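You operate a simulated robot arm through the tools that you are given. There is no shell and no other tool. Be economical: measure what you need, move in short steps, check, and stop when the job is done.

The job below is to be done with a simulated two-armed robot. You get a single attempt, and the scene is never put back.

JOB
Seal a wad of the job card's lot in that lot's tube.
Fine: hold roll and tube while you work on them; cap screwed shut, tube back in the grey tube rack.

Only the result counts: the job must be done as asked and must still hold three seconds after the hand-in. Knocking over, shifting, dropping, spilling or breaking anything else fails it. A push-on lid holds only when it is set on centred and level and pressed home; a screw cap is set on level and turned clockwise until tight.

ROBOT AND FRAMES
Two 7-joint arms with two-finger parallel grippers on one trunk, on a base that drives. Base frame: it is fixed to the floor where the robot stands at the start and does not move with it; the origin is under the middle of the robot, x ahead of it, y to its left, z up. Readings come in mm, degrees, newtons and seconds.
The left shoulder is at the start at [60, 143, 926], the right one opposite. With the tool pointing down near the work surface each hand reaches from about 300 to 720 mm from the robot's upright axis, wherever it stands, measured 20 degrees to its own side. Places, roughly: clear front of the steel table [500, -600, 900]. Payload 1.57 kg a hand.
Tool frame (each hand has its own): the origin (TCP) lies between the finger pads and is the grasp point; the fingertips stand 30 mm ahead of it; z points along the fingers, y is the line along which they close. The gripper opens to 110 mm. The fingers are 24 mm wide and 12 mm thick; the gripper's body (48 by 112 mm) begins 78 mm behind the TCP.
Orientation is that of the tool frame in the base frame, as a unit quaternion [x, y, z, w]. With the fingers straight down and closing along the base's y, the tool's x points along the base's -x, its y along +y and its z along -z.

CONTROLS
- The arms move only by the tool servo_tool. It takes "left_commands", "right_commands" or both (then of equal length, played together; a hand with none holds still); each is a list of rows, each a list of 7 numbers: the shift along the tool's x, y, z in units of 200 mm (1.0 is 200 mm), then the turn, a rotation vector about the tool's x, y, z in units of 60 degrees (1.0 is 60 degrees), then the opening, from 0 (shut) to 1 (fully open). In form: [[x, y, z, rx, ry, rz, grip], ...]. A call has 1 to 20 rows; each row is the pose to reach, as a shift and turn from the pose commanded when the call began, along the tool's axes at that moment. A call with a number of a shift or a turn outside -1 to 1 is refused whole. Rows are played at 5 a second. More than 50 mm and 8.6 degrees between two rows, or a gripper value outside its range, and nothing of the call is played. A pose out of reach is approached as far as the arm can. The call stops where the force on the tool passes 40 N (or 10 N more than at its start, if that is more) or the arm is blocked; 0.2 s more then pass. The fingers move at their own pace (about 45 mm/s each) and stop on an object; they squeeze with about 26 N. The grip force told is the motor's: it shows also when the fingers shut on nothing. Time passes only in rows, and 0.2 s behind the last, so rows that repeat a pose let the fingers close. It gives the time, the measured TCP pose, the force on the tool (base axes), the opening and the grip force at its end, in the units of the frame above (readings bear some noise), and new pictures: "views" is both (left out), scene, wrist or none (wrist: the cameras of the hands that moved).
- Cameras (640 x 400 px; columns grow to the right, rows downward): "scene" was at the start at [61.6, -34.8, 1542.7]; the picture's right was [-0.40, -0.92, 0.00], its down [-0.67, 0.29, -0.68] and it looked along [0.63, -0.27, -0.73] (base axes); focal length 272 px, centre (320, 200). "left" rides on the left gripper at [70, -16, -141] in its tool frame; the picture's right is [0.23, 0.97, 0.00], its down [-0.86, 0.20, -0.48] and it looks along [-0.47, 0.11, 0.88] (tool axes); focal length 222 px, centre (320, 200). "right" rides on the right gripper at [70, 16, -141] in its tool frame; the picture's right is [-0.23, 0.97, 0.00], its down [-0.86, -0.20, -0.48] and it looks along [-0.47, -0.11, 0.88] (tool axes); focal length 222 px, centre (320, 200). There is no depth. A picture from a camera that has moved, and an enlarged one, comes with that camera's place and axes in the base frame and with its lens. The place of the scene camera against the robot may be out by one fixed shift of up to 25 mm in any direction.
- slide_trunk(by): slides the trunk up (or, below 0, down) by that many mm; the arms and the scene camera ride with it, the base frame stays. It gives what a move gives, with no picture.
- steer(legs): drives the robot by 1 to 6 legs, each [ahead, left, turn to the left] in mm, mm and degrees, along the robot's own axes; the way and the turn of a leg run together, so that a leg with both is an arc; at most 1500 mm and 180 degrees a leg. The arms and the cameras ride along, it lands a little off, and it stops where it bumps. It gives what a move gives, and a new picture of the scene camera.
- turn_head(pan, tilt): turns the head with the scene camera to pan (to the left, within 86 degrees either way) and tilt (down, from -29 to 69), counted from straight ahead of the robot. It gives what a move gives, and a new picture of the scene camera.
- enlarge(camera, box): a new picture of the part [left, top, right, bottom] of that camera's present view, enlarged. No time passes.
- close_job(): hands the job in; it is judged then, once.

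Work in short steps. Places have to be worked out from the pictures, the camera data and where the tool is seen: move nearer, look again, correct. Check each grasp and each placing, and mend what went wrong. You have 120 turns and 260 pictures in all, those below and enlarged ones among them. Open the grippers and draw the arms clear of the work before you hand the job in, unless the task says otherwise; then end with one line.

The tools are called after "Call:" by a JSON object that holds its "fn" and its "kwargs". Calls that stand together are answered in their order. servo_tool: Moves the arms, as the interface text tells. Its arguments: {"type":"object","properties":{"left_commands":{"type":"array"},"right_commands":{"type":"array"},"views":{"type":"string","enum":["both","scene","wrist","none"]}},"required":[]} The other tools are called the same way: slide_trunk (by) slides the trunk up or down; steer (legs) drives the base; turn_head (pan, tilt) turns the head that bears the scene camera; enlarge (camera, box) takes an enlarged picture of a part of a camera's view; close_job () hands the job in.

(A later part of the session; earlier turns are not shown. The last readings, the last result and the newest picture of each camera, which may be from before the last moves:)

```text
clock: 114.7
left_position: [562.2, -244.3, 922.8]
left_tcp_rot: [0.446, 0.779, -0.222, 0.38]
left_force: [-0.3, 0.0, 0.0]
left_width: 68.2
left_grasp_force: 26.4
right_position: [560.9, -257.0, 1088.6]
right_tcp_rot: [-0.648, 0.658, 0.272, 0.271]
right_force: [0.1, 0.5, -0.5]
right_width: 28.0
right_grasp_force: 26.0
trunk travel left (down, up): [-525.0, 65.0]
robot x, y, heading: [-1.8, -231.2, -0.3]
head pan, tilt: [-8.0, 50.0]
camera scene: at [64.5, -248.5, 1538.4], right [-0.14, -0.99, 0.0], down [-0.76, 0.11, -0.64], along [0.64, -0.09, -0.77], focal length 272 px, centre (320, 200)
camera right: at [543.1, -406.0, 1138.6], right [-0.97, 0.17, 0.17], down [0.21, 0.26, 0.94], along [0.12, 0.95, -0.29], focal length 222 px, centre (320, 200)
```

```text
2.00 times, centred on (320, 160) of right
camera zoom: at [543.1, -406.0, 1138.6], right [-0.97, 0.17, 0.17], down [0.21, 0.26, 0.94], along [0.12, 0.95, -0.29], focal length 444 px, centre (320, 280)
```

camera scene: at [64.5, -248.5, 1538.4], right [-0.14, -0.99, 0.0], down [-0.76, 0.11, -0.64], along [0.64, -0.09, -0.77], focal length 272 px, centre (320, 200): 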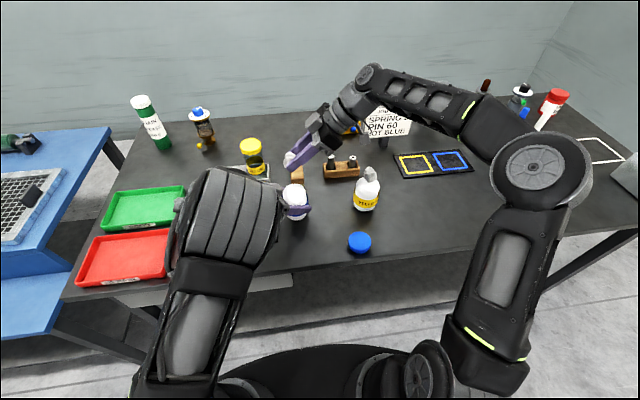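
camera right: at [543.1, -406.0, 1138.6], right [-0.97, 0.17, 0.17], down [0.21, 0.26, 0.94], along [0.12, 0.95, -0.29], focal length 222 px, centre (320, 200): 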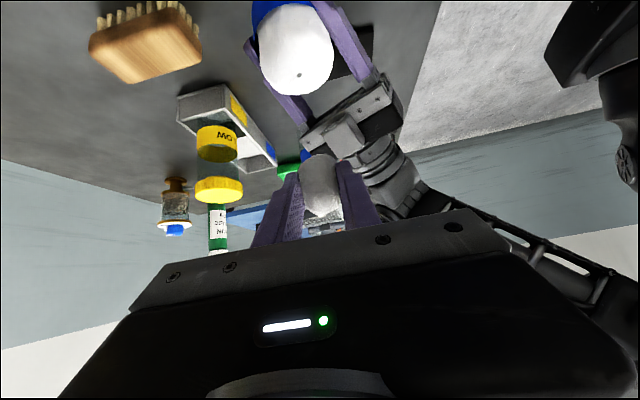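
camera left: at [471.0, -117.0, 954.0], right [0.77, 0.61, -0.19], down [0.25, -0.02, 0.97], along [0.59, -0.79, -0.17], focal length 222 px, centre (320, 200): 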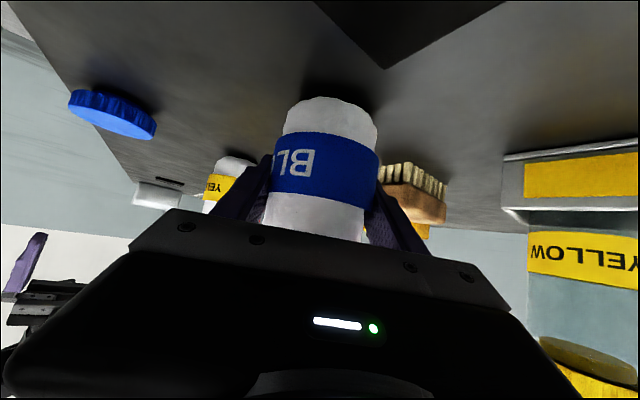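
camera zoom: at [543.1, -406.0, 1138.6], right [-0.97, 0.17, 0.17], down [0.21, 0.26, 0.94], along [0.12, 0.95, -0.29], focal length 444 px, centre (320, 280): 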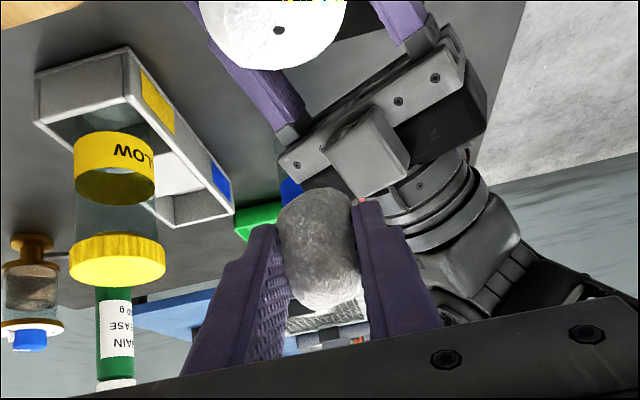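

The wad came off cleanly. The left releases the roll and backs off and up, the right lifts a little more.

Call:
{"fn": "servo_tool", "kwargs": {"left_commands": [[0, 0, 0, 0, 0, 0, 0.75], [0, 0, 0, 0, 0, 0, 0.95], [0, 0, -0.1, 0, 0, 0, 1], [0, 0, -0.3, 0, 0, 0, 1], [0, 0, -0.5, 0, 0, 0, 1], [0, 0, -0.7, 0, 0, 0, 1], [-0.13, 0, -0.8, 0, 0, 0, 1], [-0.3, 0, -0.85, 0, 0, 0, 1], [-0.45, 0, -0.95, 0, 0, 0, 1], [-0.45, 0, -0.95, 0, 0, 0, 1]], "right_commands": [[0, 0, 0, 0, 0, 0, 0], [0, 0, 0, 0, 0, 0, 0], [0, 0, -0.05, 0, 0, 0, 0], [0, 0, -0.1, 0, 0, 0, 0], [0, 0, -0.16, 0, 0, 0, 0], [0, 0, -0.22, 0, 0, 0, 0], [0, 0, -0.28, 0, 0, 0, 0], [0, 0, -0.28, 0, 0, 0, 0], [0, 0, -0.28, 0, 0, 0, 0], [0, 0, -0.28, 0, 0, 0, 0]]}}

```text
clock: 116.9
left_position: [515.2, -162.3, 1111.5]
left_tcp_rot: [0.446, 0.779, -0.222, 0.38]
left_force: [0.3, 0.0, 0.1]
left_width: 110.1
left_grasp_force: 0.1
right_position: [562.4, -296.9, 1128.4]
right_tcp_rot: [-0.649, 0.657, 0.272, 0.27]
right_force: [0.4, -0.2, 0.2]
right_width: 27.7
right_grasp_force: 25.8
trunk travel left (down, up): [-525.0, 65.0]
robot x, y, heading: [0.2, -234.2, -0.2]
head pan, tilt: [-8.0, 50.0]
camera scene: at [64.7, -248.4, 1538.4], right [-0.14, -0.99, 0.0], down [-0.76, 0.11, -0.64], along [0.64, -0.09, -0.77], focal length 272 px, centre (320, 200)
camera right: at [543.5, -445.7, 1178.0], right [-0.97, 0.17, 0.17], down [0.21, 0.26, 0.94], along [0.12, 0.95, -0.29], focal length 222 px, centre (320, 200)
camera left: at [423.0, -36.9, 1142.1], right [0.77, 0.61, -0.19], down [0.25, -0.02, 0.97], along [0.59, -0.79, -0.17], focal length 222 px, centre (320, 200)
```

scene: 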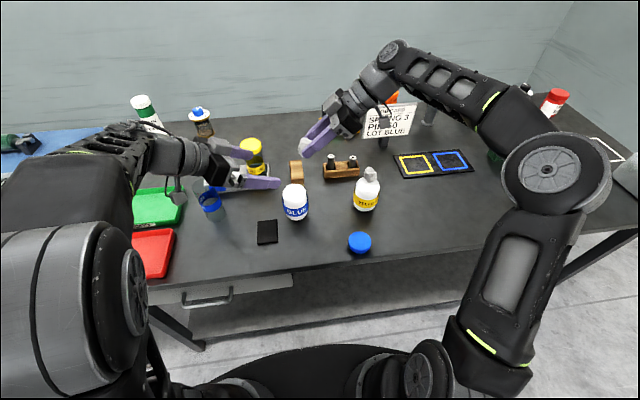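
right: 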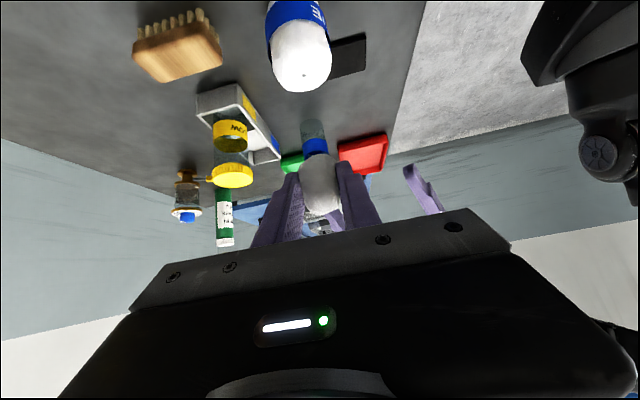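
left: 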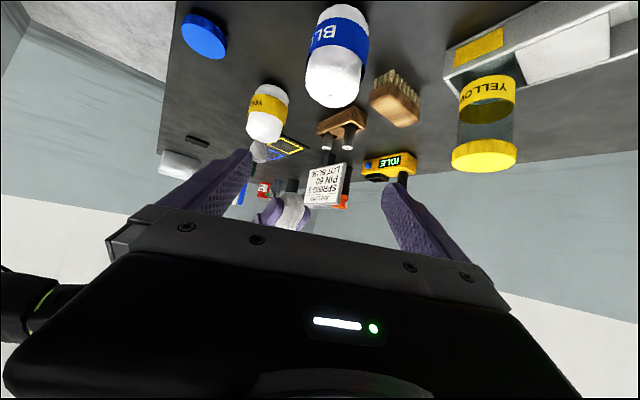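

The roll still stands. I drive back left by 256 mm.

Call:
{"fn": "steer", "kwargs": {"legs": [[0, 256, 0]]}}

Call:
{"fn": "enlarge", "kwargs": {"camera": "left", "box": [160, 0, 480, 240]}}

Call:
{"fn": "enlarge", "kwargs": {"camera": "right", "box": [180, 60, 480, 240]}}

```text
clock: 118.8
left_position: [514.3, 95.9, 1109.7]
left_tcp_rot: [0.446, 0.779, -0.222, 0.381]
left_force: [0.3, 0.7, 0.2]
left_width: 110.2
left_grasp_force: 0.0
right_position: [561.7, -40.0, 1127.1]
right_tcp_rot: [-0.649, 0.657, 0.272, 0.27]
right_force: [-0.3, -0.1, -0.7]
right_width: 27.6
right_grasp_force: 26.2
trunk travel left (down, up): [-525.0, 65.0]
robot x, y, heading: [-0.9, 19.0, -0.2]
head pan, tilt: [-8.0, 50.0]
camera scene: at [64.7, 9.4, 1538.4], right [-0.14, -0.99, 0.0], down [-0.76, 0.11, -0.64], along [0.64, -0.09, -0.77], focal length 272 px, centre (320, 200)
```

scene: 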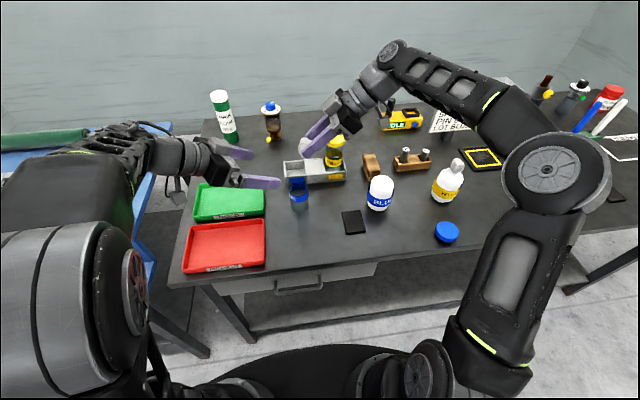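

```text
1.67 times, centred on (320, 120) of left
camera zoom: at [423.0, 220.5, 1141.6], right [0.77, 0.61, -0.19], down [0.25, -0.02, 0.97], along [0.59, -0.79, -0.17], focal length 370 px, centre (320, 333)
```

zoom: 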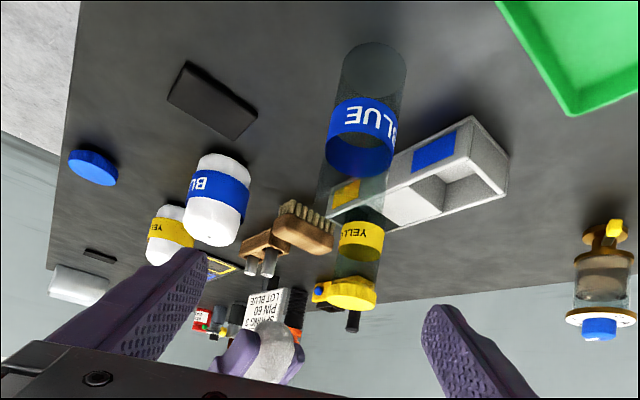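

```text
2.13 times, centred on (330, 150) of right
camera zoom: at [543.5, -188.1, 1178.3], right [-0.97, 0.17, 0.17], down [0.21, 0.26, 0.94], along [0.12, 0.95, -0.29], focal length 474 px, centre (299, 307)
```

zoom: 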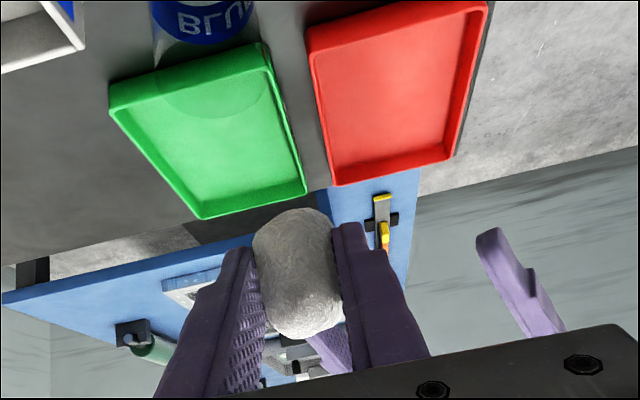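

I bring the left hand to a pre-grasp near the standing tube for a closer measurement.

Call:
{"fn": "servo_tool", "kwargs": {"left_commands": [[0.13, 0.02, 0.135, 0, 0, 0, 1], [0.26, 0.04, 0.27, 0, 0, 0, 1], [0.39, 0.055, 0.405, 0, 0, 0, 1], [0.52, 0.07, 0.54, 0, 0, 0, 1], [0.643, 0.09, 0.677, 0, 0, 0, 1], [0.643, 0.09, 0.677, 0, 0, 0, 1]], "views": "none"}}

Call:
{"fn": "enlarge", "kwargs": {"camera": "left", "box": [180, 40, 460, 240]}}

Call:
{"fn": "enlarge", "kwargs": {"camera": "scene", "box": [230, 130, 360, 230]}}

```text
clock: 120.2
left_position: [543.3, 78.7, 926.5]
left_tcp_rot: [0.447, 0.778, -0.223, 0.38]
left_force: [0.3, -0.5, -1.3]
left_width: 109.8
left_grasp_force: 0.0
right_position: [561.1, -41.1, 1128.9]
right_tcp_rot: [-0.648, 0.657, 0.273, 0.271]
right_force: [0.3, -0.2, -0.6]
right_width: 27.9
right_grasp_force: 26.2
trunk travel left (down, up): [-525.0, 65.0]
robot x, y, heading: [-1.0, 21.4, 0.1]
head pan, tilt: [-8.0, 50.0]
```

```text
2.00 times, centred on (320, 140) of left
camera zoom: at [451.1, 203.8, 958.0], right [0.77, 0.61, -0.19], down [0.25, -0.02, 0.97], along [0.59, -0.79, -0.17], focal length 444 px, centre (320, 320)
```

zoom: 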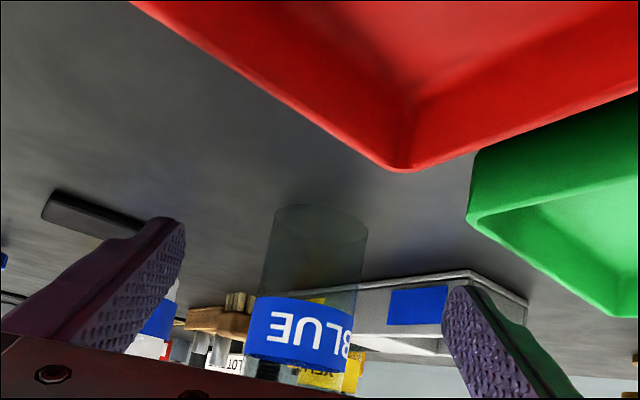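

```text
4.00 times, centred on (295, 180) of scene
camera zoom: at [64.3, 8.2, 1538.5], right [-0.14, -0.99, 0.0], down [-0.76, 0.11, -0.64], along [0.64, -0.09, -0.77], focal length 1088 px, centre (420, 280)
```

zoom: 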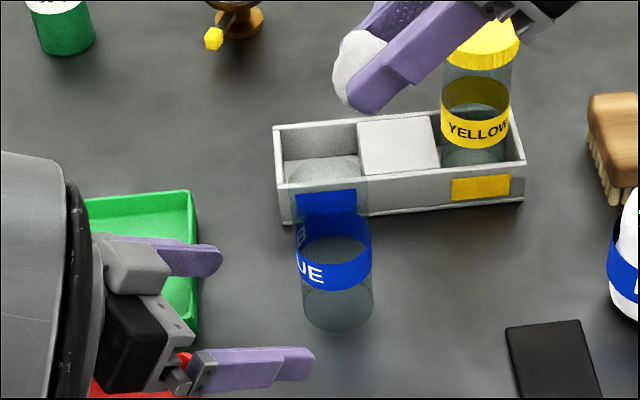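

The tube axis is at about (589, 1). I advance the left hand there at grip height 914 and close.

Call:
{"fn": "servo_tool", "kwargs": {"left_commands": [[-0.06, 0, 0.1, 0, 0, 0, 1], [-0.12, 0.001, 0.2, 0, 0, 0, 1], [-0.18, 0.002, 0.3, 0, 0, 0, 1], [-0.2265, 0.002, 0.394, 0, 0, 0, 1], [-0.2265, 0.002, 0.394, 0, 0, 0, 0.7], [-0.2265, 0.002, 0.394, 0, 0, 0, 0], [-0.2265, 0.002, 0.394, 0, 0, 0, 0], [-0.2265, 0.002, 0.394, 0, 0, 0, 0], [-0.2265, 0.002, 0.394, 0, 0, 0, 0], [-0.2265, 0.002, 0.394, 0, 0, 0, 0]], "views": "wrist"}}

Call:
{"fn": "enlarge", "kwargs": {"camera": "left", "box": [180, 40, 460, 240]}}

Call:
{"fn": "enlarge", "kwargs": {"camera": "scene", "box": [230, 110, 360, 230]}}

```text
clock: 122.4
left_position: [589.1, 0.4, 912.1]
left_tcp_rot: [0.446, 0.779, -0.222, 0.38]
left_force: [0.3, 0.4, 0.0]
left_width: 52.9
left_grasp_force: 26.0
right_position: [561.1, -40.5, 1127.7]
right_tcp_rot: [-0.648, 0.658, 0.273, 0.271]
right_force: [0.0, -0.2, 0.1]
right_width: 27.9
right_grasp_force: 25.6
trunk travel left (down, up): [-525.0, 65.0]
robot x, y, heading: [1.0, 21.6, 0.1]
head pan, tilt: [-8.0, 50.0]
camera left: at [497.6, 126.4, 945.0], right [0.77, 0.61, -0.19], down [0.25, -0.02, 0.97], along [0.59, -0.79, -0.17], focal length 222 px, centre (320, 200)
```

left: 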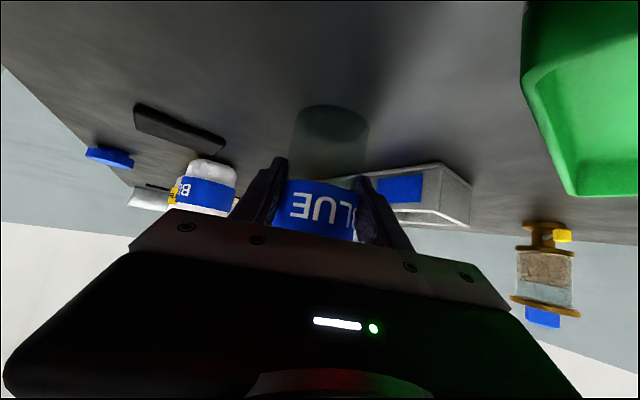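

```text
2.00 times, centred on (320, 140) of left
camera zoom: at [497.6, 126.4, 945.0], right [0.77, 0.61, -0.19], down [0.25, -0.02, 0.97], along [0.59, -0.79, -0.17], focal length 444 px, centre (320, 320)
```

zoom: 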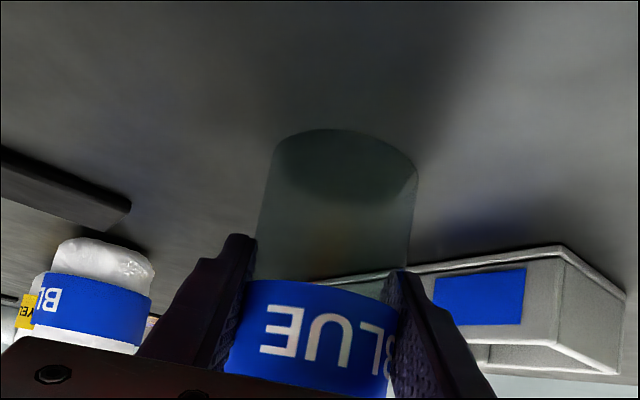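

```text
3.33 times, centred on (295, 170) of scene
camera zoom: at [64.7, 8.1, 1538.4], right [-0.14, -0.99, 0.0], down [-0.76, 0.11, -0.64], along [0.64, -0.09, -0.77], focal length 906 px, centre (403, 300)
```

zoom: 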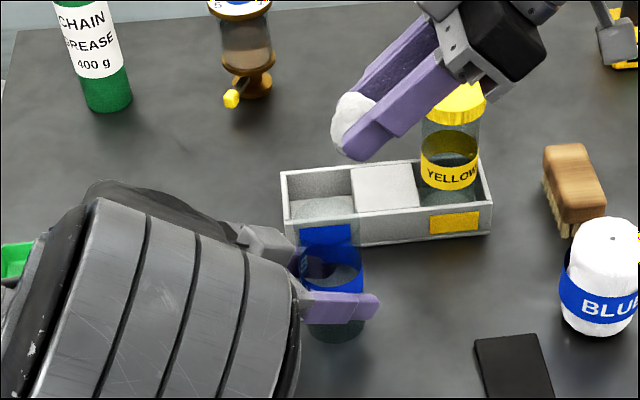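

The tube is held at (589, 0.4). I bring the wad above its mouth, staying about 25 mm over the rim, and look.

Call:
{"fn": "servo_tool", "kwargs": {"right_commands": [[0.027, -0.045, 0.097, 0, 0, 0, 0], [0.054, -0.09, 0.19, 0, 0, 0, 0], [0.08, -0.135, 0.29, 0, 0, 0, 0], [0.08, -0.135, 0.29, 0, 0, 0, 0]]}}

Call:
{"fn": "enlarge", "kwargs": {"camera": "right", "box": [200, 20, 440, 240]}}

Call:
{"fn": "enlarge", "kwargs": {"camera": "scene", "box": [250, 130, 350, 230]}}

```text
clock: 123.4
left_position: [589.6, 0.5, 912.8]
left_tcp_rot: [0.447, 0.778, -0.222, 0.381]
left_force: [0.4, -0.6, 0.5]
left_width: 52.9
left_grasp_force: 25.8
right_position: [588.6, -10.9, 1076.1]
right_tcp_rot: [-0.648, 0.658, 0.272, 0.27]
right_force: [-0.4, 0.0, 0.0]
right_width: 27.9
right_grasp_force: 26.3
trunk travel left (down, up): [-525.0, 65.0]
robot x, y, heading: [3.0, 18.0, 0.0]
head pan, tilt: [-8.0, 50.0]
camera scene: at [64.6, 8.1, 1538.4], right [-0.14, -0.99, 0.0], down [-0.76, 0.11, -0.64], along [0.64, -0.09, -0.77], focal length 272 px, centre (320, 200)
camera right: at [570.5, -159.4, 1125.5], right [-0.97, 0.17, 0.17], down [0.21, 0.26, 0.94], along [0.12, 0.95, -0.29], focal length 222 px, centre (320, 200)
```

scene: 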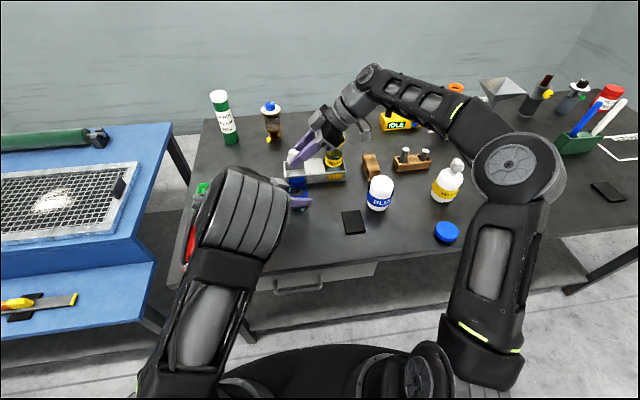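
right: 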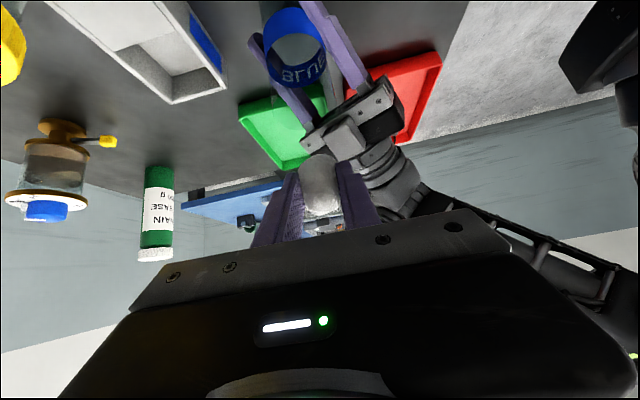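

```text
1.82 times, centred on (320, 130) of right
camera zoom: at [570.5, -159.4, 1125.5], right [-0.97, 0.17, 0.17], down [0.21, 0.26, 0.94], along [0.12, 0.95, -0.29], focal length 404 px, centre (320, 327)
```

zoom: 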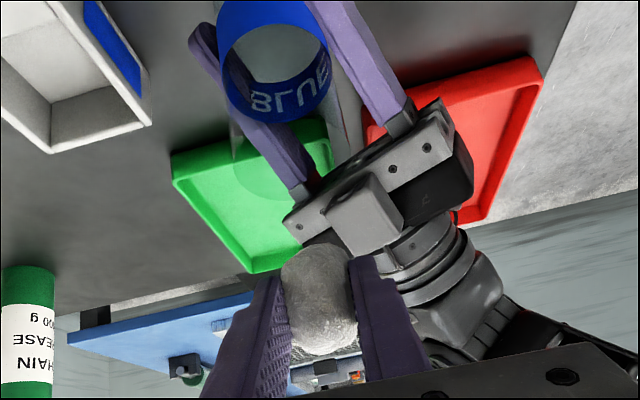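

```text
4.00 times, centred on (300, 180) of scene
camera zoom: at [64.6, 8.1, 1538.4], right [-0.14, -0.99, 0.0], down [-0.76, 0.11, -0.64], along [0.64, -0.09, -0.77], focal length 1088 px, centre (400, 280)
```

zoom: 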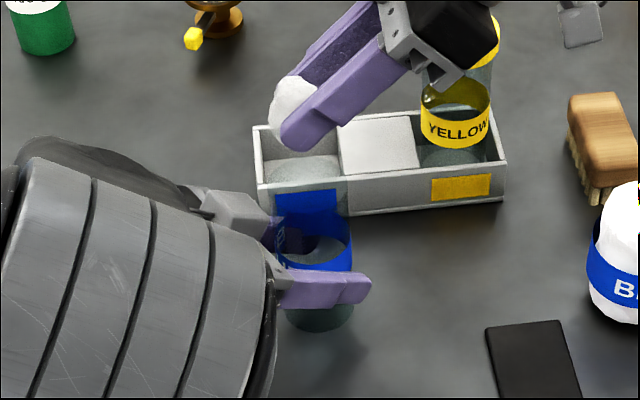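

Call:
{"fn": "enlarge", "kwargs": {"camera": "right", "box": [240, 30, 380, 150]}}

```text
3.33 times, centred on (310, 90) of right
camera zoom: at [570.5, -159.4, 1125.5], right [-0.97, 0.17, 0.17], down [0.21, 0.26, 0.94], along [0.12, 0.95, -0.29], focal length 740 px, centre (353, 567)
```

zoom: 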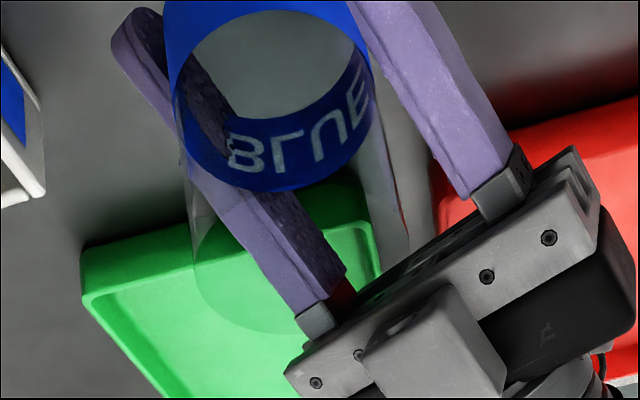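

The rim looks to be at about z 996. I lower the wad 45 mm so its bottom is just inside the mouth, then look.

Call:
{"fn": "servo_tool", "kwargs": {"right_commands": [[0.04, 0, 0.04, 0, 0, 0, 0], [0.08, 0, 0.08, 0, 0, 0, 0], [0.12, -0.003, 0.12, 0, 0, 0, 0], [0.145, -0.005, 0.145, 0, 0, 0, 0], [0.159, -0.005, 0.159, 0, 0, 0, 0], [0.159, -0.005, 0.159, 0, 0, 0, 0]], "views": "wrist"}}

Call:
{"fn": "enlarge", "kwargs": {"camera": "right", "box": [220, 60, 420, 240]}}

Call:
{"fn": "enlarge", "kwargs": {"camera": "scene", "box": [250, 130, 350, 230]}}

```text
clock: 124.8
left_position: [589.0, 0.8, 913.2]
left_tcp_rot: [0.446, 0.779, -0.222, 0.381]
left_force: [0.0, 0.9, 0.2]
left_width: 52.8
left_grasp_force: 25.7
right_position: [589.7, -11.7, 1030.5]
right_tcp_rot: [-0.648, 0.658, 0.272, 0.271]
right_force: [0.5, 0.6, 0.3]
right_width: 27.6
right_grasp_force: 25.8
trunk travel left (down, up): [-525.0, 65.0]
robot x, y, heading: [-0.3, 20.8, -0.0]
head pan, tilt: [-8.0, 50.0]
camera right: at [571.0, -159.6, 1080.5], right [-0.97, 0.17, 0.17], down [0.21, 0.26, 0.94], along [0.12, 0.95, -0.29], focal length 222 px, centre (320, 200)
```

right: 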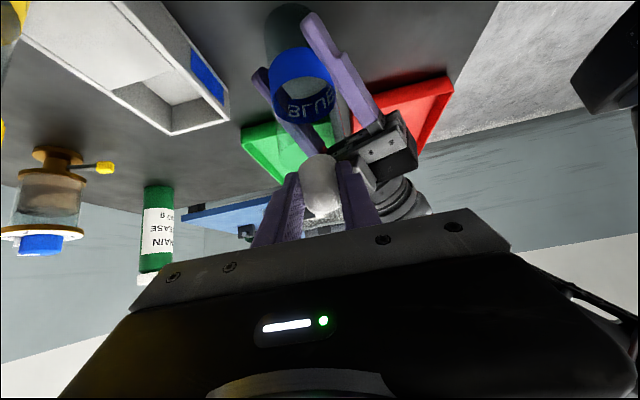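

```text
2.22 times, centred on (320, 150) of right
camera zoom: at [571.0, -159.6, 1080.5], right [-0.97, 0.17, 0.17], down [0.21, 0.26, 0.94], along [0.12, 0.95, -0.29], focal length 494 px, centre (320, 311)
```

zoom: 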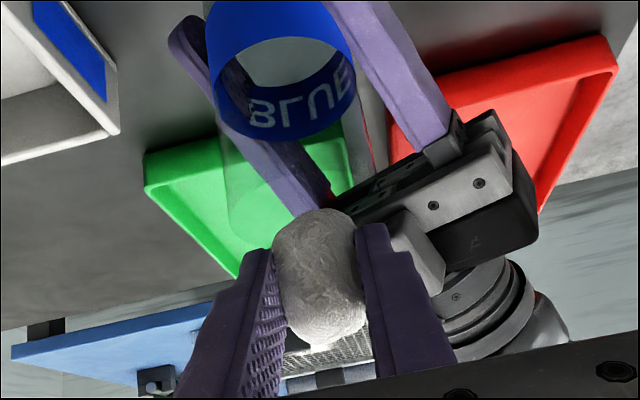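

```text
4.00 times, centred on (300, 180) of scene
camera zoom: at [64.6, 8.2, 1538.4], right [-0.14, -0.99, 0.0], down [-0.76, 0.11, -0.64], along [0.64, -0.09, -0.77], focal length 1088 px, centre (400, 280)
```

zoom: 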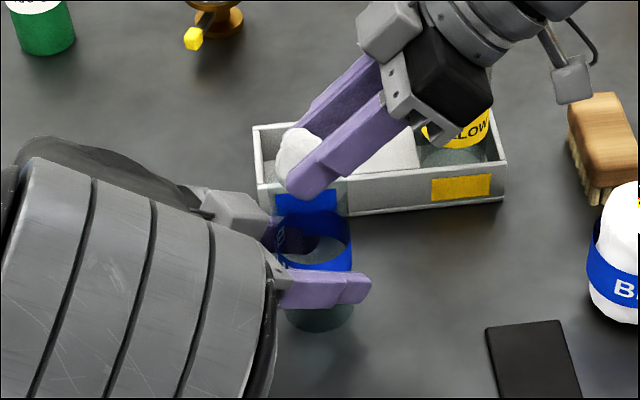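

The wad's bottom is about level with the rim, centred. I lower 6 mm more and then open the right fingers to let it drop in.

Call:
{"fn": "servo_tool", "kwargs": {"right_commands": [[0.01, 0, 0.01, 0, 0, 0, 0], [0.0215, 0, 0.0215, 0, 0, 0, 0], [0.0215, 0, 0.0215, 0, 0, 0, 0]], "views": "none"}}

Call:
{"fn": "enlarge", "kwargs": {"camera": "right", "box": [220, 60, 420, 240]}}

```text
clock: 125.6
left_position: [589.2, 0.9, 914.3]
left_tcp_rot: [0.446, 0.779, -0.222, 0.38]
left_force: [0.3, -0.4, 1.3]
left_width: 52.6
left_grasp_force: 26.0
right_position: [588.7, -12.3, 1025.0]
right_tcp_rot: [-0.648, 0.658, 0.272, 0.27]
right_force: [0.0, 0.9, 0.3]
right_width: 27.9
right_grasp_force: 26.1
trunk travel left (down, up): [-525.0, 65.0]
robot x, y, heading: [-1.1, 27.0, 0.2]
head pan, tilt: [-8.0, 50.0]
```

```text
2.22 times, centred on (320, 150) of right
camera zoom: at [570.9, -159.6, 1074.7], right [-0.97, 0.17, 0.17], down [0.21, 0.26, 0.94], along [0.12, 0.95, -0.29], focal length 494 px, centre (320, 311)
```

zoom: 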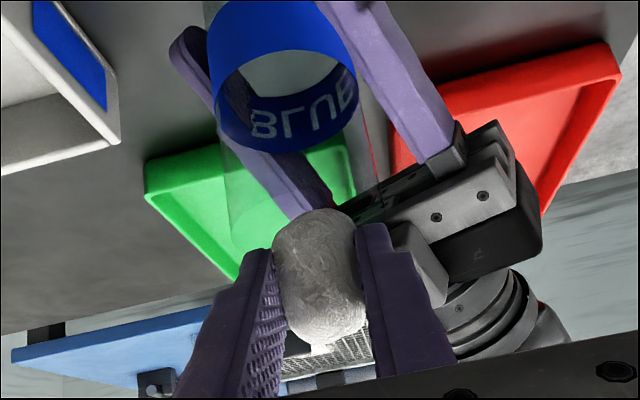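

The bottom is about 6 mm inside but 4 mm off in x. I correct that and release.

Call:
{"fn": "servo_tool", "kwargs": {"right_commands": [[0, -0.018, 0, 0, 0, 0, 0], [0, -0.018, 0, 0, 0, 0, 0], [0, -0.018, 0, 0, 0, 0, 0.35], [0, -0.018, 0, 0, 0, 0, 0.5], [0, -0.018, 0, 0, 0, 0, 0.6], [0, -0.018, 0, 0, 0, 0, 0.6], [0, -0.018, 0, 0, 0, 0, 0.6]], "views": "wrist"}}

Call:
{"fn": "enlarge", "kwargs": {"camera": "right", "box": [220, 30, 420, 210]}}

```text
clock: 127.2
left_position: [589.6, 0.3, 912.4]
left_tcp_rot: [0.446, 0.779, -0.222, 0.381]
left_force: [16.4, -0.1, -0.3]
left_width: 52.9
left_grasp_force: 26.2
right_position: [591.8, -10.5, 1023.2]
right_tcp_rot: [-0.648, 0.657, 0.273, 0.271]
right_force: [-16.0, 0.8, 2.5]
right_width: 40.5
right_grasp_force: 0.1
trunk travel left (down, up): [-525.0, 65.0]
robot x, y, heading: [-0.8, 24.2, -0.2]
head pan, tilt: [-8.0, 50.0]
camera right: at [574.3, -158.9, 1074.6], right [-0.97, 0.17, 0.17], down [0.21, 0.26, 0.94], along [0.12, 0.95, -0.29], focal length 222 px, centre (320, 200)
```

right: 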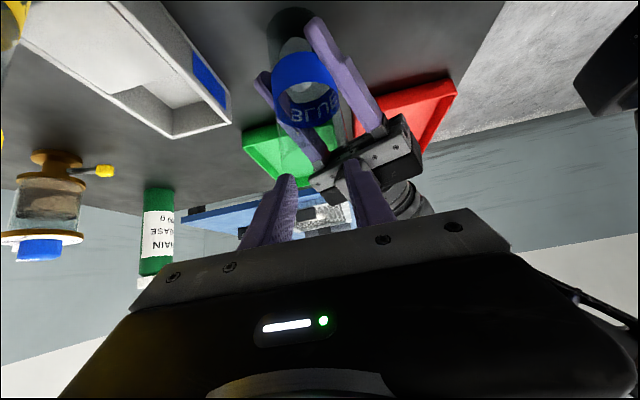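

```text
2.22 times, centred on (320, 120) of right
camera zoom: at [574.3, -158.9, 1074.6], right [-0.97, 0.17, 0.17], down [0.21, 0.26, 0.94], along [0.12, 0.95, -0.29], focal length 494 px, centre (320, 378)
```

zoom: 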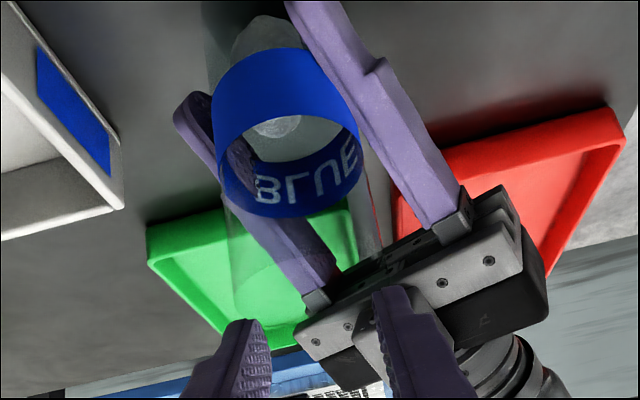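

The wad is down in the tube. A right finger rests against the rim (16 N), so I close slightly and lift straight up.

Call:
{"fn": "servo_tool", "kwargs": {"right_commands": [[0, 0, 0, 0, 0, 0, 0.25], [0, 0, 0, 0, 0, 0, 0.25], [-0.04, 0, -0.04, 0, 0, 0, 0.25], [-0.1, 0, -0.1, 0, 0, 0, 0.25], [-0.2, 0, -0.2, 0, 0, 0, 0.3], [-0.3, 0, -0.3, 0, 0, 0, 0.5], [-0.3, 0, -0.4, 0, 0, 0, 0.7], [-0.3, 0, -0.4, 0, 0, 0, 0.7]]}}

Call:
{"fn": "enlarge", "kwargs": {"camera": "left", "box": [180, 40, 460, 240]}}

```text
clock: 129.0
left_position: [588.9, 0.5, 913.2]
left_tcp_rot: [0.446, 0.779, -0.221, 0.38]
left_force: [-0.8, -0.4, 1.4]
left_width: 52.9
left_grasp_force: 26.1
right_position: [594.4, -25.0, 1125.0]
right_tcp_rot: [-0.647, 0.658, 0.272, 0.272]
right_force: [0.3, 0.3, 0.8]
right_width: 77.1
right_grasp_force: 0.0
trunk travel left (down, up): [-525.0, 65.0]
robot x, y, heading: [0.7, 19.9, -0.2]
head pan, tilt: [-8.0, 50.0]
camera scene: at [64.5, 8.3, 1538.4], right [-0.14, -0.99, 0.0], down [-0.76, 0.11, -0.64], along [0.64, -0.09, -0.77], focal length 272 px, centre (320, 200)
camera right: at [575.8, -173.6, 1174.3], right [-0.97, 0.17, 0.17], down [0.21, 0.26, 0.94], along [0.12, 0.95, -0.29], focal length 222 px, centre (320, 200)
```

scene: 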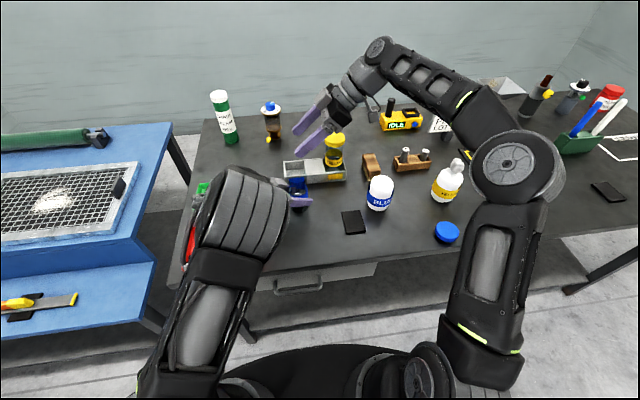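
right: 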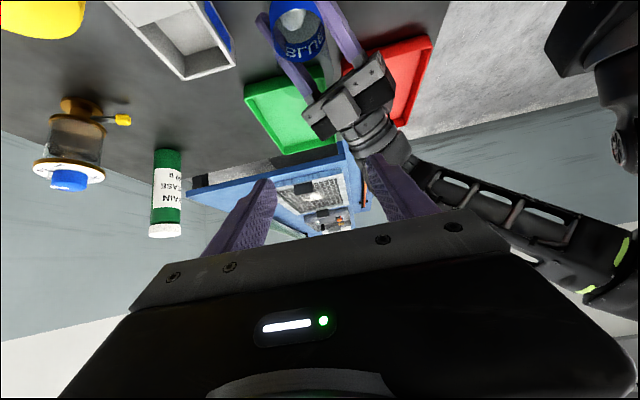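

```text
2.00 times, centred on (320, 140) of left
camera zoom: at [497.4, 126.6, 945.0], right [0.77, 0.61, -0.19], down [0.25, -0.02, 0.97], along [0.59, -0.79, -0.17], focal length 444 px, centre (320, 320)
```

zoom: 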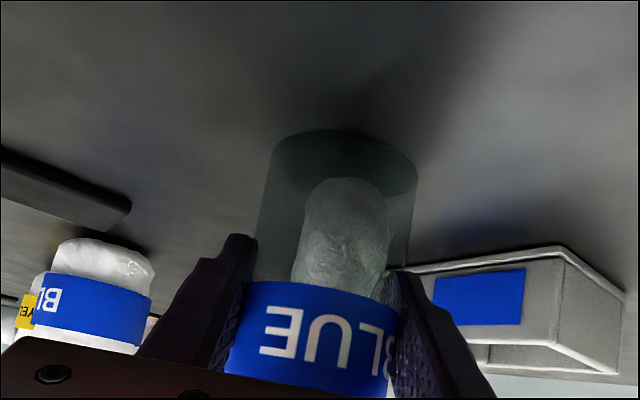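

The wad sits in the tube. Now I fetch the cap: the left releases the tube (it stands), backs off and rises, while the right withdraws.

Call:
{"fn": "servo_tool", "kwargs": {"left_commands": [[0, 0, 0, 0, 0, 0, 0.6], [0, 0, 0, 0, 0, 0, 0.8], [0, 0, 0, 0, 0, 0, 0.9], [0, 0, -0.15, 0, 0, 0, 1], [0, 0, -0.35, 0, 0, 0, 1], [0, 0, -0.55, 0, 0, 0, 1], [0, 0, -0.75, 0, 0, 0, 1], [-0.15, 0, -0.85, 0, 0, 0, 1], [-0.35, 0, -0.92, 0, 0, 0, 1], [-0.55, 0, -1.0, 0, 0, 0, 1], [-0.55, 0, -1.0, 0, 0, 0, 1]], "right_commands": [[0, 0, 0, 0, 0, 0, 1], [0, 0, 0, 0, 0, 0, 1], [0.06, 0.06, -0.05, 0, 0, 0, 1], [0.12, 0.12, -0.1, 0, 0, 0, 1], [0.18, 0.18, -0.16, 0, 0, 0, 1], [0.24, 0.24, -0.22, 0, 0, 0, 1], [0.3, 0.3, -0.28, 0, 0, 0, 1], [0.36, 0.36, -0.33, 0, 0, 0, 1], [0.42, 0.42, -0.38, 0, 0, 0, 1], [0.465, 0.46, -0.425, 0, 0, 0, 1], [0.465, 0.46, -0.425, 0, 0, 0, 1]], "views": "scene"}}

```text
clock: 131.4
left_position: [543.7, 81.1, 1123.2]
left_tcp_rot: [0.446, 0.779, -0.222, 0.381]
left_force: [-0.7, 0.3, 0.8]
left_width: 110.0
left_grasp_force: 0.1
right_position: [499.9, -151.3, 1117.6]
right_tcp_rot: [-0.649, 0.658, 0.272, 0.27]
right_force: [0.0, 0.3, 0.5]
right_width: 109.7
right_grasp_force: 0.1
trunk travel left (down, up): [-525.0, 65.0]
robot x, y, heading: [1.1, 27.3, 0.1]
head pan, tilt: [-8.0, 50.0]
camera scene: at [64.9, 8.4, 1538.4], right [-0.14, -0.99, 0.0], down [-0.76, 0.11, -0.64], along [0.64, -0.09, -0.77], focal length 272 px, centre (320, 200)
```

scene: 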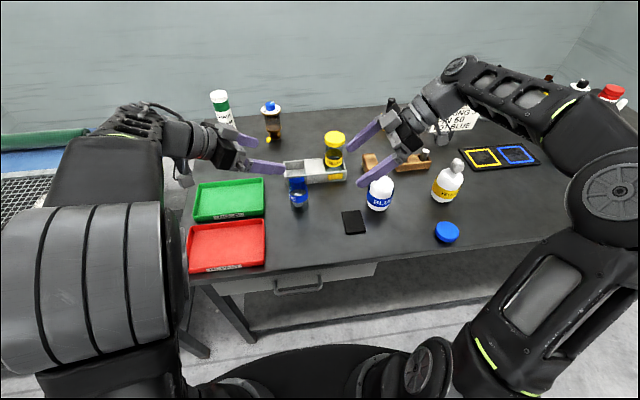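

The tube stands with the wad inside. I drive right so the cap comes in front of the right arm, then untilt the right hand above it.

Call:
{"fn": "steer", "kwargs": {"legs": [[0, -192, 0]]}}

Call:
{"fn": "servo_tool", "kwargs": {"right_commands": [[0.11, 0.065, 0.03, 0, 0.125, 0, 1], [0.22, 0.13, 0.06, 0, 0.25, 0, 1], [0.33, 0.195, 0.09, 0, 0.375, 0, 1], [0.44, 0.26, 0.12, 0, 0.5, 0, 1], [0.55, 0.325, 0.15, 0, 0.625, 0, 1], [0.66, 0.387, 0.17, 0, 0.75, 0, 1], [0.66, 0.387, 0.17, 0, 0.75, 0, 1]]}}

```text
clock: 132.9
left_position: [543.3, -112.2, 1122.8]
left_tcp_rot: [0.446, 0.78, -0.22, 0.381]
left_force: [-0.2, -0.7, 0.9]
left_width: 110.3
left_grasp_force: 0.1
right_position: [501.0, -343.1, 1118.6]
right_tcp_rot: [-0.648, 0.657, 0.273, 0.271]
right_force: [0.0, -0.3, -0.1]
right_width: 109.9
right_grasp_force: 0.0
trunk travel left (down, up): [-525.0, 65.0]
robot x, y, heading: [-1.2, -167.9, 0.0]
head pan, tilt: [-8.0, 50.0]
camera scene: at [64.6, -184.6, 1538.4], right [-0.14, -0.99, 0.0], down [-0.76, 0.11, -0.64], along [0.64, -0.09, -0.77], focal length 272 px, centre (320, 200)
```

scene: 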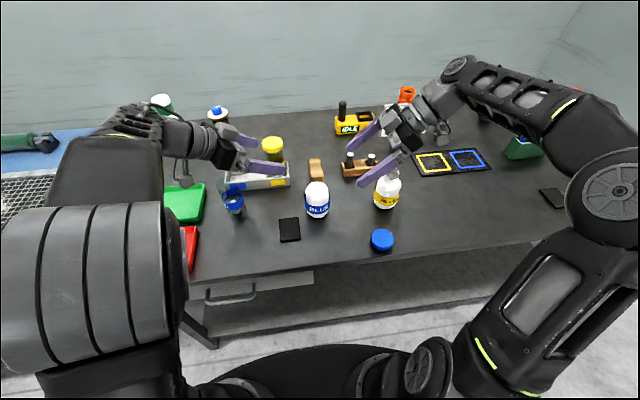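

```text
clock: 134.5
left_position: [544.6, -110.5, 1122.3]
left_tcp_rot: [0.447, 0.779, -0.223, 0.38]
left_force: [-1.3, 0.4, 0.0]
left_width: 109.8
left_grasp_force: 0.1
right_position: [420.0, -409.9, 1001.2]
right_tcp_rot: [-0.704, 0.71, 0.002, -0.002]
right_force: [-0.6, 0.1, 0.7]
right_width: 110.1
right_grasp_force: 0.1
trunk travel left (down, up): [-525.0, 65.0]
robot x, y, heading: [-0.5, -167.9, -0.0]
head pan, tilt: [-8.0, 50.0]
camera scene: at [64.7, -183.2, 1538.4], right [-0.14, -0.99, 0.0], down [-0.76, 0.11, -0.64], along [0.64, -0.09, -0.77], focal length 272 px, centre (320, 200)
camera right: at [403.6, -478.1, 1141.8], right [-0.97, 0.24, 0.01], down [0.21, 0.85, 0.48], along [0.11, 0.47, -0.88], focal length 222 px, centre (320, 200)
```

scene: 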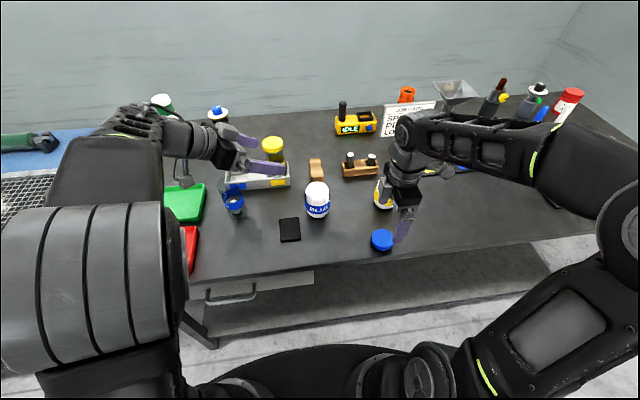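
right: 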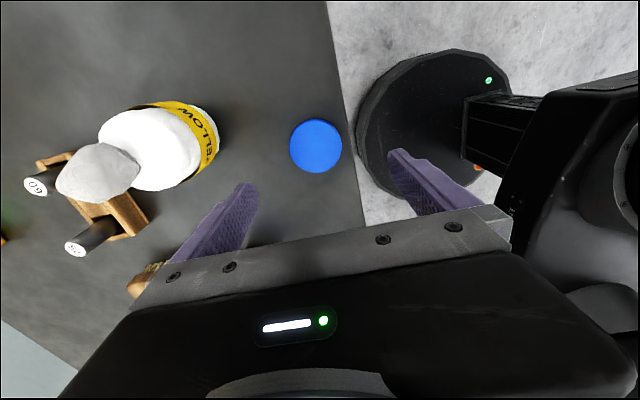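

The elbow is well out now, and the cap lies at about (424, -410). I descend over it directly and close.

Call:
{"fn": "servo_tool", "kwargs": {"right_commands": [[0, -0.018, 0.1, 0, 0, 0, 0.8], [0, -0.018, 0.22, 0, 0, 0, 0.8], [0, -0.018, 0.34, 0, 0, 0, 0.8], [0, -0.018, 0.45, 0, 0, 0, 0.8], [0, -0.018, 0.52, 0, 0, 0, 0.8], [0, -0.018, 0.54, 0, 0, 0, 0.8], [0, -0.018, 0.54, 0, 0, 0, 0], [0, -0.018, 0.54, 0, 0, 0, 0], [0, -0.018, 0.54, 0, 0, 0, 0], [0, -0.018, 0.54, 0, 0, 0, 0]], "views": "wrist"}}

Call:
{"fn": "enlarge", "kwargs": {"camera": "right", "box": [220, 100, 420, 240]}}

```text
clock: 136.7
left_position: [543.8, -111.4, 1123.0]
left_tcp_rot: [0.446, 0.779, -0.222, 0.38]
left_force: [0.9, 0.3, 0.0]
left_width: 110.0
left_grasp_force: 0.0
right_position: [424.1, -409.4, 892.8]
right_tcp_rot: [-0.703, 0.711, 0.003, -0.002]
right_force: [-0.7, 0.6, 0.1]
right_width: 59.8
right_grasp_force: 25.9
trunk travel left (down, up): [-525.0, 65.0]
robot x, y, heading: [0.1, -170.3, -0.2]
head pan, tilt: [-8.0, 50.0]
camera right: at [407.7, -478.6, 1034.0], right [-0.97, 0.24, 0.01], down [0.21, 0.85, 0.48], along [0.11, 0.47, -0.88], focal length 222 px, centre (320, 200)
```

right: 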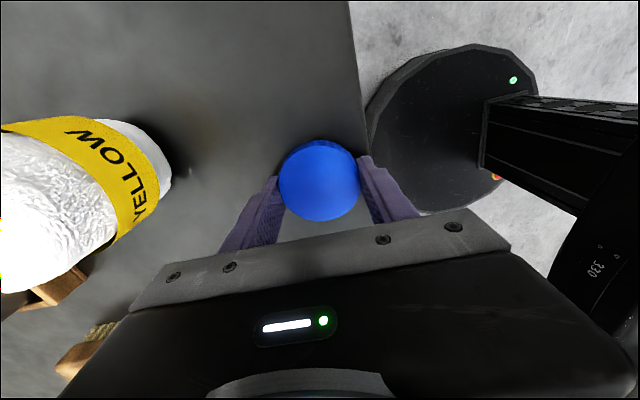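

```text
2.86 times, centred on (320, 170) of right
camera zoom: at [407.7, -478.6, 1034.0], right [-0.97, 0.24, 0.01], down [0.21, 0.85, 0.48], along [0.11, 0.47, -0.88], focal length 635 px, centre (320, 286)
```

zoom: 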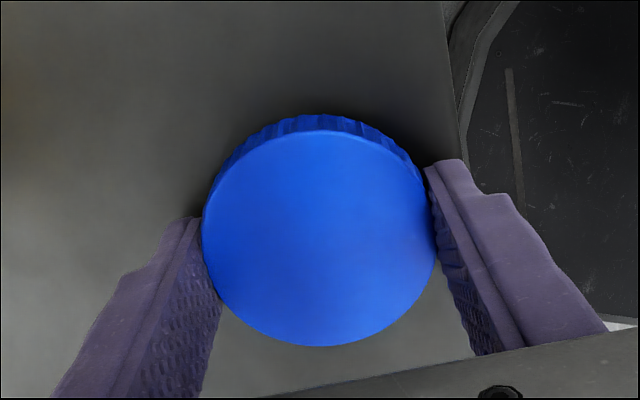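

The cap is gripped (59.8 mm), flat in the fingers. I lift it, tilt the hand back to 45°, then drive back left.

Call:
{"fn": "servo_tool", "kwargs": {"right_commands": [[0, 0, -0.1, 0, 0, 0, 0], [0, 0, -0.25, 0, 0, 0, 0], [0, 0, -0.4, 0, 0, 0, 0], [0, 0, -0.54, 0, 0, 0, 0]], "views": "none"}}

Call:
{"fn": "servo_tool", "kwargs": {"right_commands": [[-0.055, -0.065, -0.1, 0, -0.125, 0, 0], [-0.11, -0.13, -0.2, 0, -0.25, 0, 0], [-0.17, -0.195, -0.3, 0, -0.375, 0, 0], [-0.23, -0.26, -0.4, 0, -0.5, 0, 0], [-0.285, -0.325, -0.5, 0, -0.625, 0, 0], [-0.34, -0.395, -0.585, 0, -0.75, 0, 0], [-0.34, -0.395, -0.585, 0, -0.75, 0, 0]], "views": "none"}}

Call:
{"fn": "steer", "kwargs": {"legs": [[0, 192, 0]]}}

```text
clock: 137.7
left_position: [543.6, -111.6, 1122.5]
left_tcp_rot: [0.446, 0.779, -0.222, 0.381]
left_force: [0.5, -0.3, 0.4]
left_width: 110.3
left_grasp_force: 0.1
right_position: [423.8, -408.4, 1001.8]
right_tcp_rot: [-0.704, 0.71, 0.004, -0.001]
right_force: [0.1, -0.2, -0.1]
right_width: 59.8
right_grasp_force: 26.2
trunk travel left (down, up): [-525.0, 65.0]
robot x, y, heading: [1.6, -167.0, 0.0]
head pan, tilt: [-8.0, 50.0]
```

```text
clock: 139.3
left_position: [544.0, -110.7, 1122.4]
left_tcp_rot: [0.446, 0.779, -0.223, 0.381]
left_force: [0.1, 1.3, 0.1]
left_width: 110.1
left_grasp_force: 0.0
right_position: [505.4, -342.8, 1119.0]
right_tcp_rot: [-0.648, 0.657, 0.273, 0.271]
right_force: [-0.3, -0.1, 0.4]
right_width: 59.4
right_grasp_force: 25.8
trunk travel left (down, up): [-525.0, 65.0]
robot x, y, heading: [-1.4, -168.4, 0.1]
head pan, tilt: [-8.0, 50.0]
```

```text
clock: 140.9
left_position: [543.7, 81.2, 1122.0]
left_tcp_rot: [0.446, 0.779, -0.222, 0.38]
left_force: [0.0, -0.2, 0.2]
left_width: 110.1
left_grasp_force: 0.2
right_position: [505.6, -150.9, 1116.9]
right_tcp_rot: [-0.649, 0.658, 0.272, 0.27]
right_force: [-0.4, -0.3, -0.9]
right_width: 59.9
right_grasp_force: 26.6
trunk travel left (down, up): [-525.0, 65.0]
robot x, y, heading: [-2.1, 24.4, 0.1]
head pan, tilt: [-8.0, 50.0]
camera scene: at [64.7, 8.9, 1538.4], right [-0.14, -0.99, 0.0], down [-0.76, 0.11, -0.64], along [0.64, -0.09, -0.77], focal length 272 px, centre (320, 200)
```

scene: 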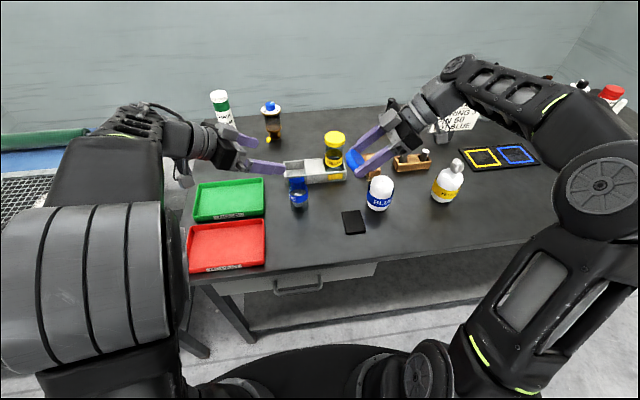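

Everything is as before. The left hand retraces its path to the tube and regrips it.

Call:
{"fn": "servo_tool", "kwargs": {"left_commands": [[0.2, 0, 0.08, 0, 0, 0, 1], [0.4, 0, 0.15, 0, 0, 0, 1], [0.55, 0, 0.25, 0, 0, 0, 1], [0.55, 0, 0.45, 0, 0, 0, 1], [0.55, 0, 0.65, 0, 0, 0, 1], [0.55, 0, 0.85, 0, 0, 0, 1], [0.55, 0, 1.0, 0, 0, 0, 1], [0.55, 0, 1.0, 0, 0, 0, 0.8], [0.55, 0, 1.0, 0, 0, 0, 0], [0.55, 0, 1.0, 0, 0, 0, 0], [0.55, 0, 1.0, 0, 0, 0, 0], [0.55, 0, 1.0, 0, 0, 0, 0]], "views": "wrist"}}

Call:
{"fn": "enlarge", "kwargs": {"camera": "left", "box": [180, 40, 460, 240]}}

```text
clock: 143.5
left_position: [588.6, 1.5, 911.8]
left_tcp_rot: [0.446, 0.779, -0.222, 0.38]
left_force: [1.1, 0.0, 0.2]
left_width: 52.9
left_grasp_force: 25.8
right_position: [504.3, -151.8, 1117.7]
right_tcp_rot: [-0.648, 0.658, 0.272, 0.27]
right_force: [-0.6, -1.4, -0.6]
right_width: 59.6
right_grasp_force: 25.8
trunk travel left (down, up): [-525.0, 65.0]
robot x, y, heading: [-3.4, 16.9, 0.1]
head pan, tilt: [-8.0, 50.0]
camera left: at [497.0, 126.4, 945.0], right [0.77, 0.61, -0.19], down [0.25, -0.02, 0.97], along [0.59, -0.79, -0.17], focal length 222 px, centre (320, 200)
```

left: 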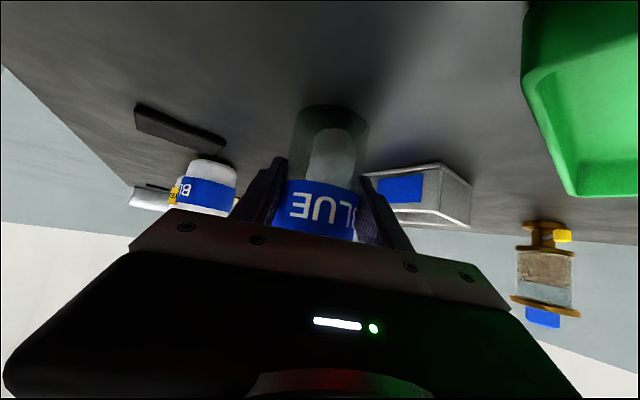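

```text
2.00 times, centred on (320, 140) of left
camera zoom: at [497.0, 126.4, 945.0], right [0.77, 0.61, -0.19], down [0.25, -0.02, 0.97], along [0.59, -0.79, -0.17], focal length 444 px, centre (320, 320)
```

zoom: 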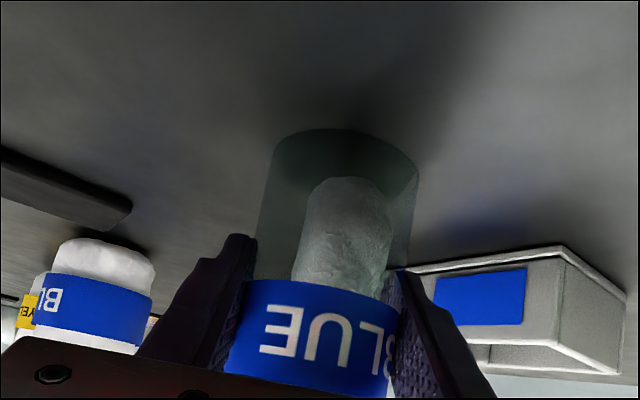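

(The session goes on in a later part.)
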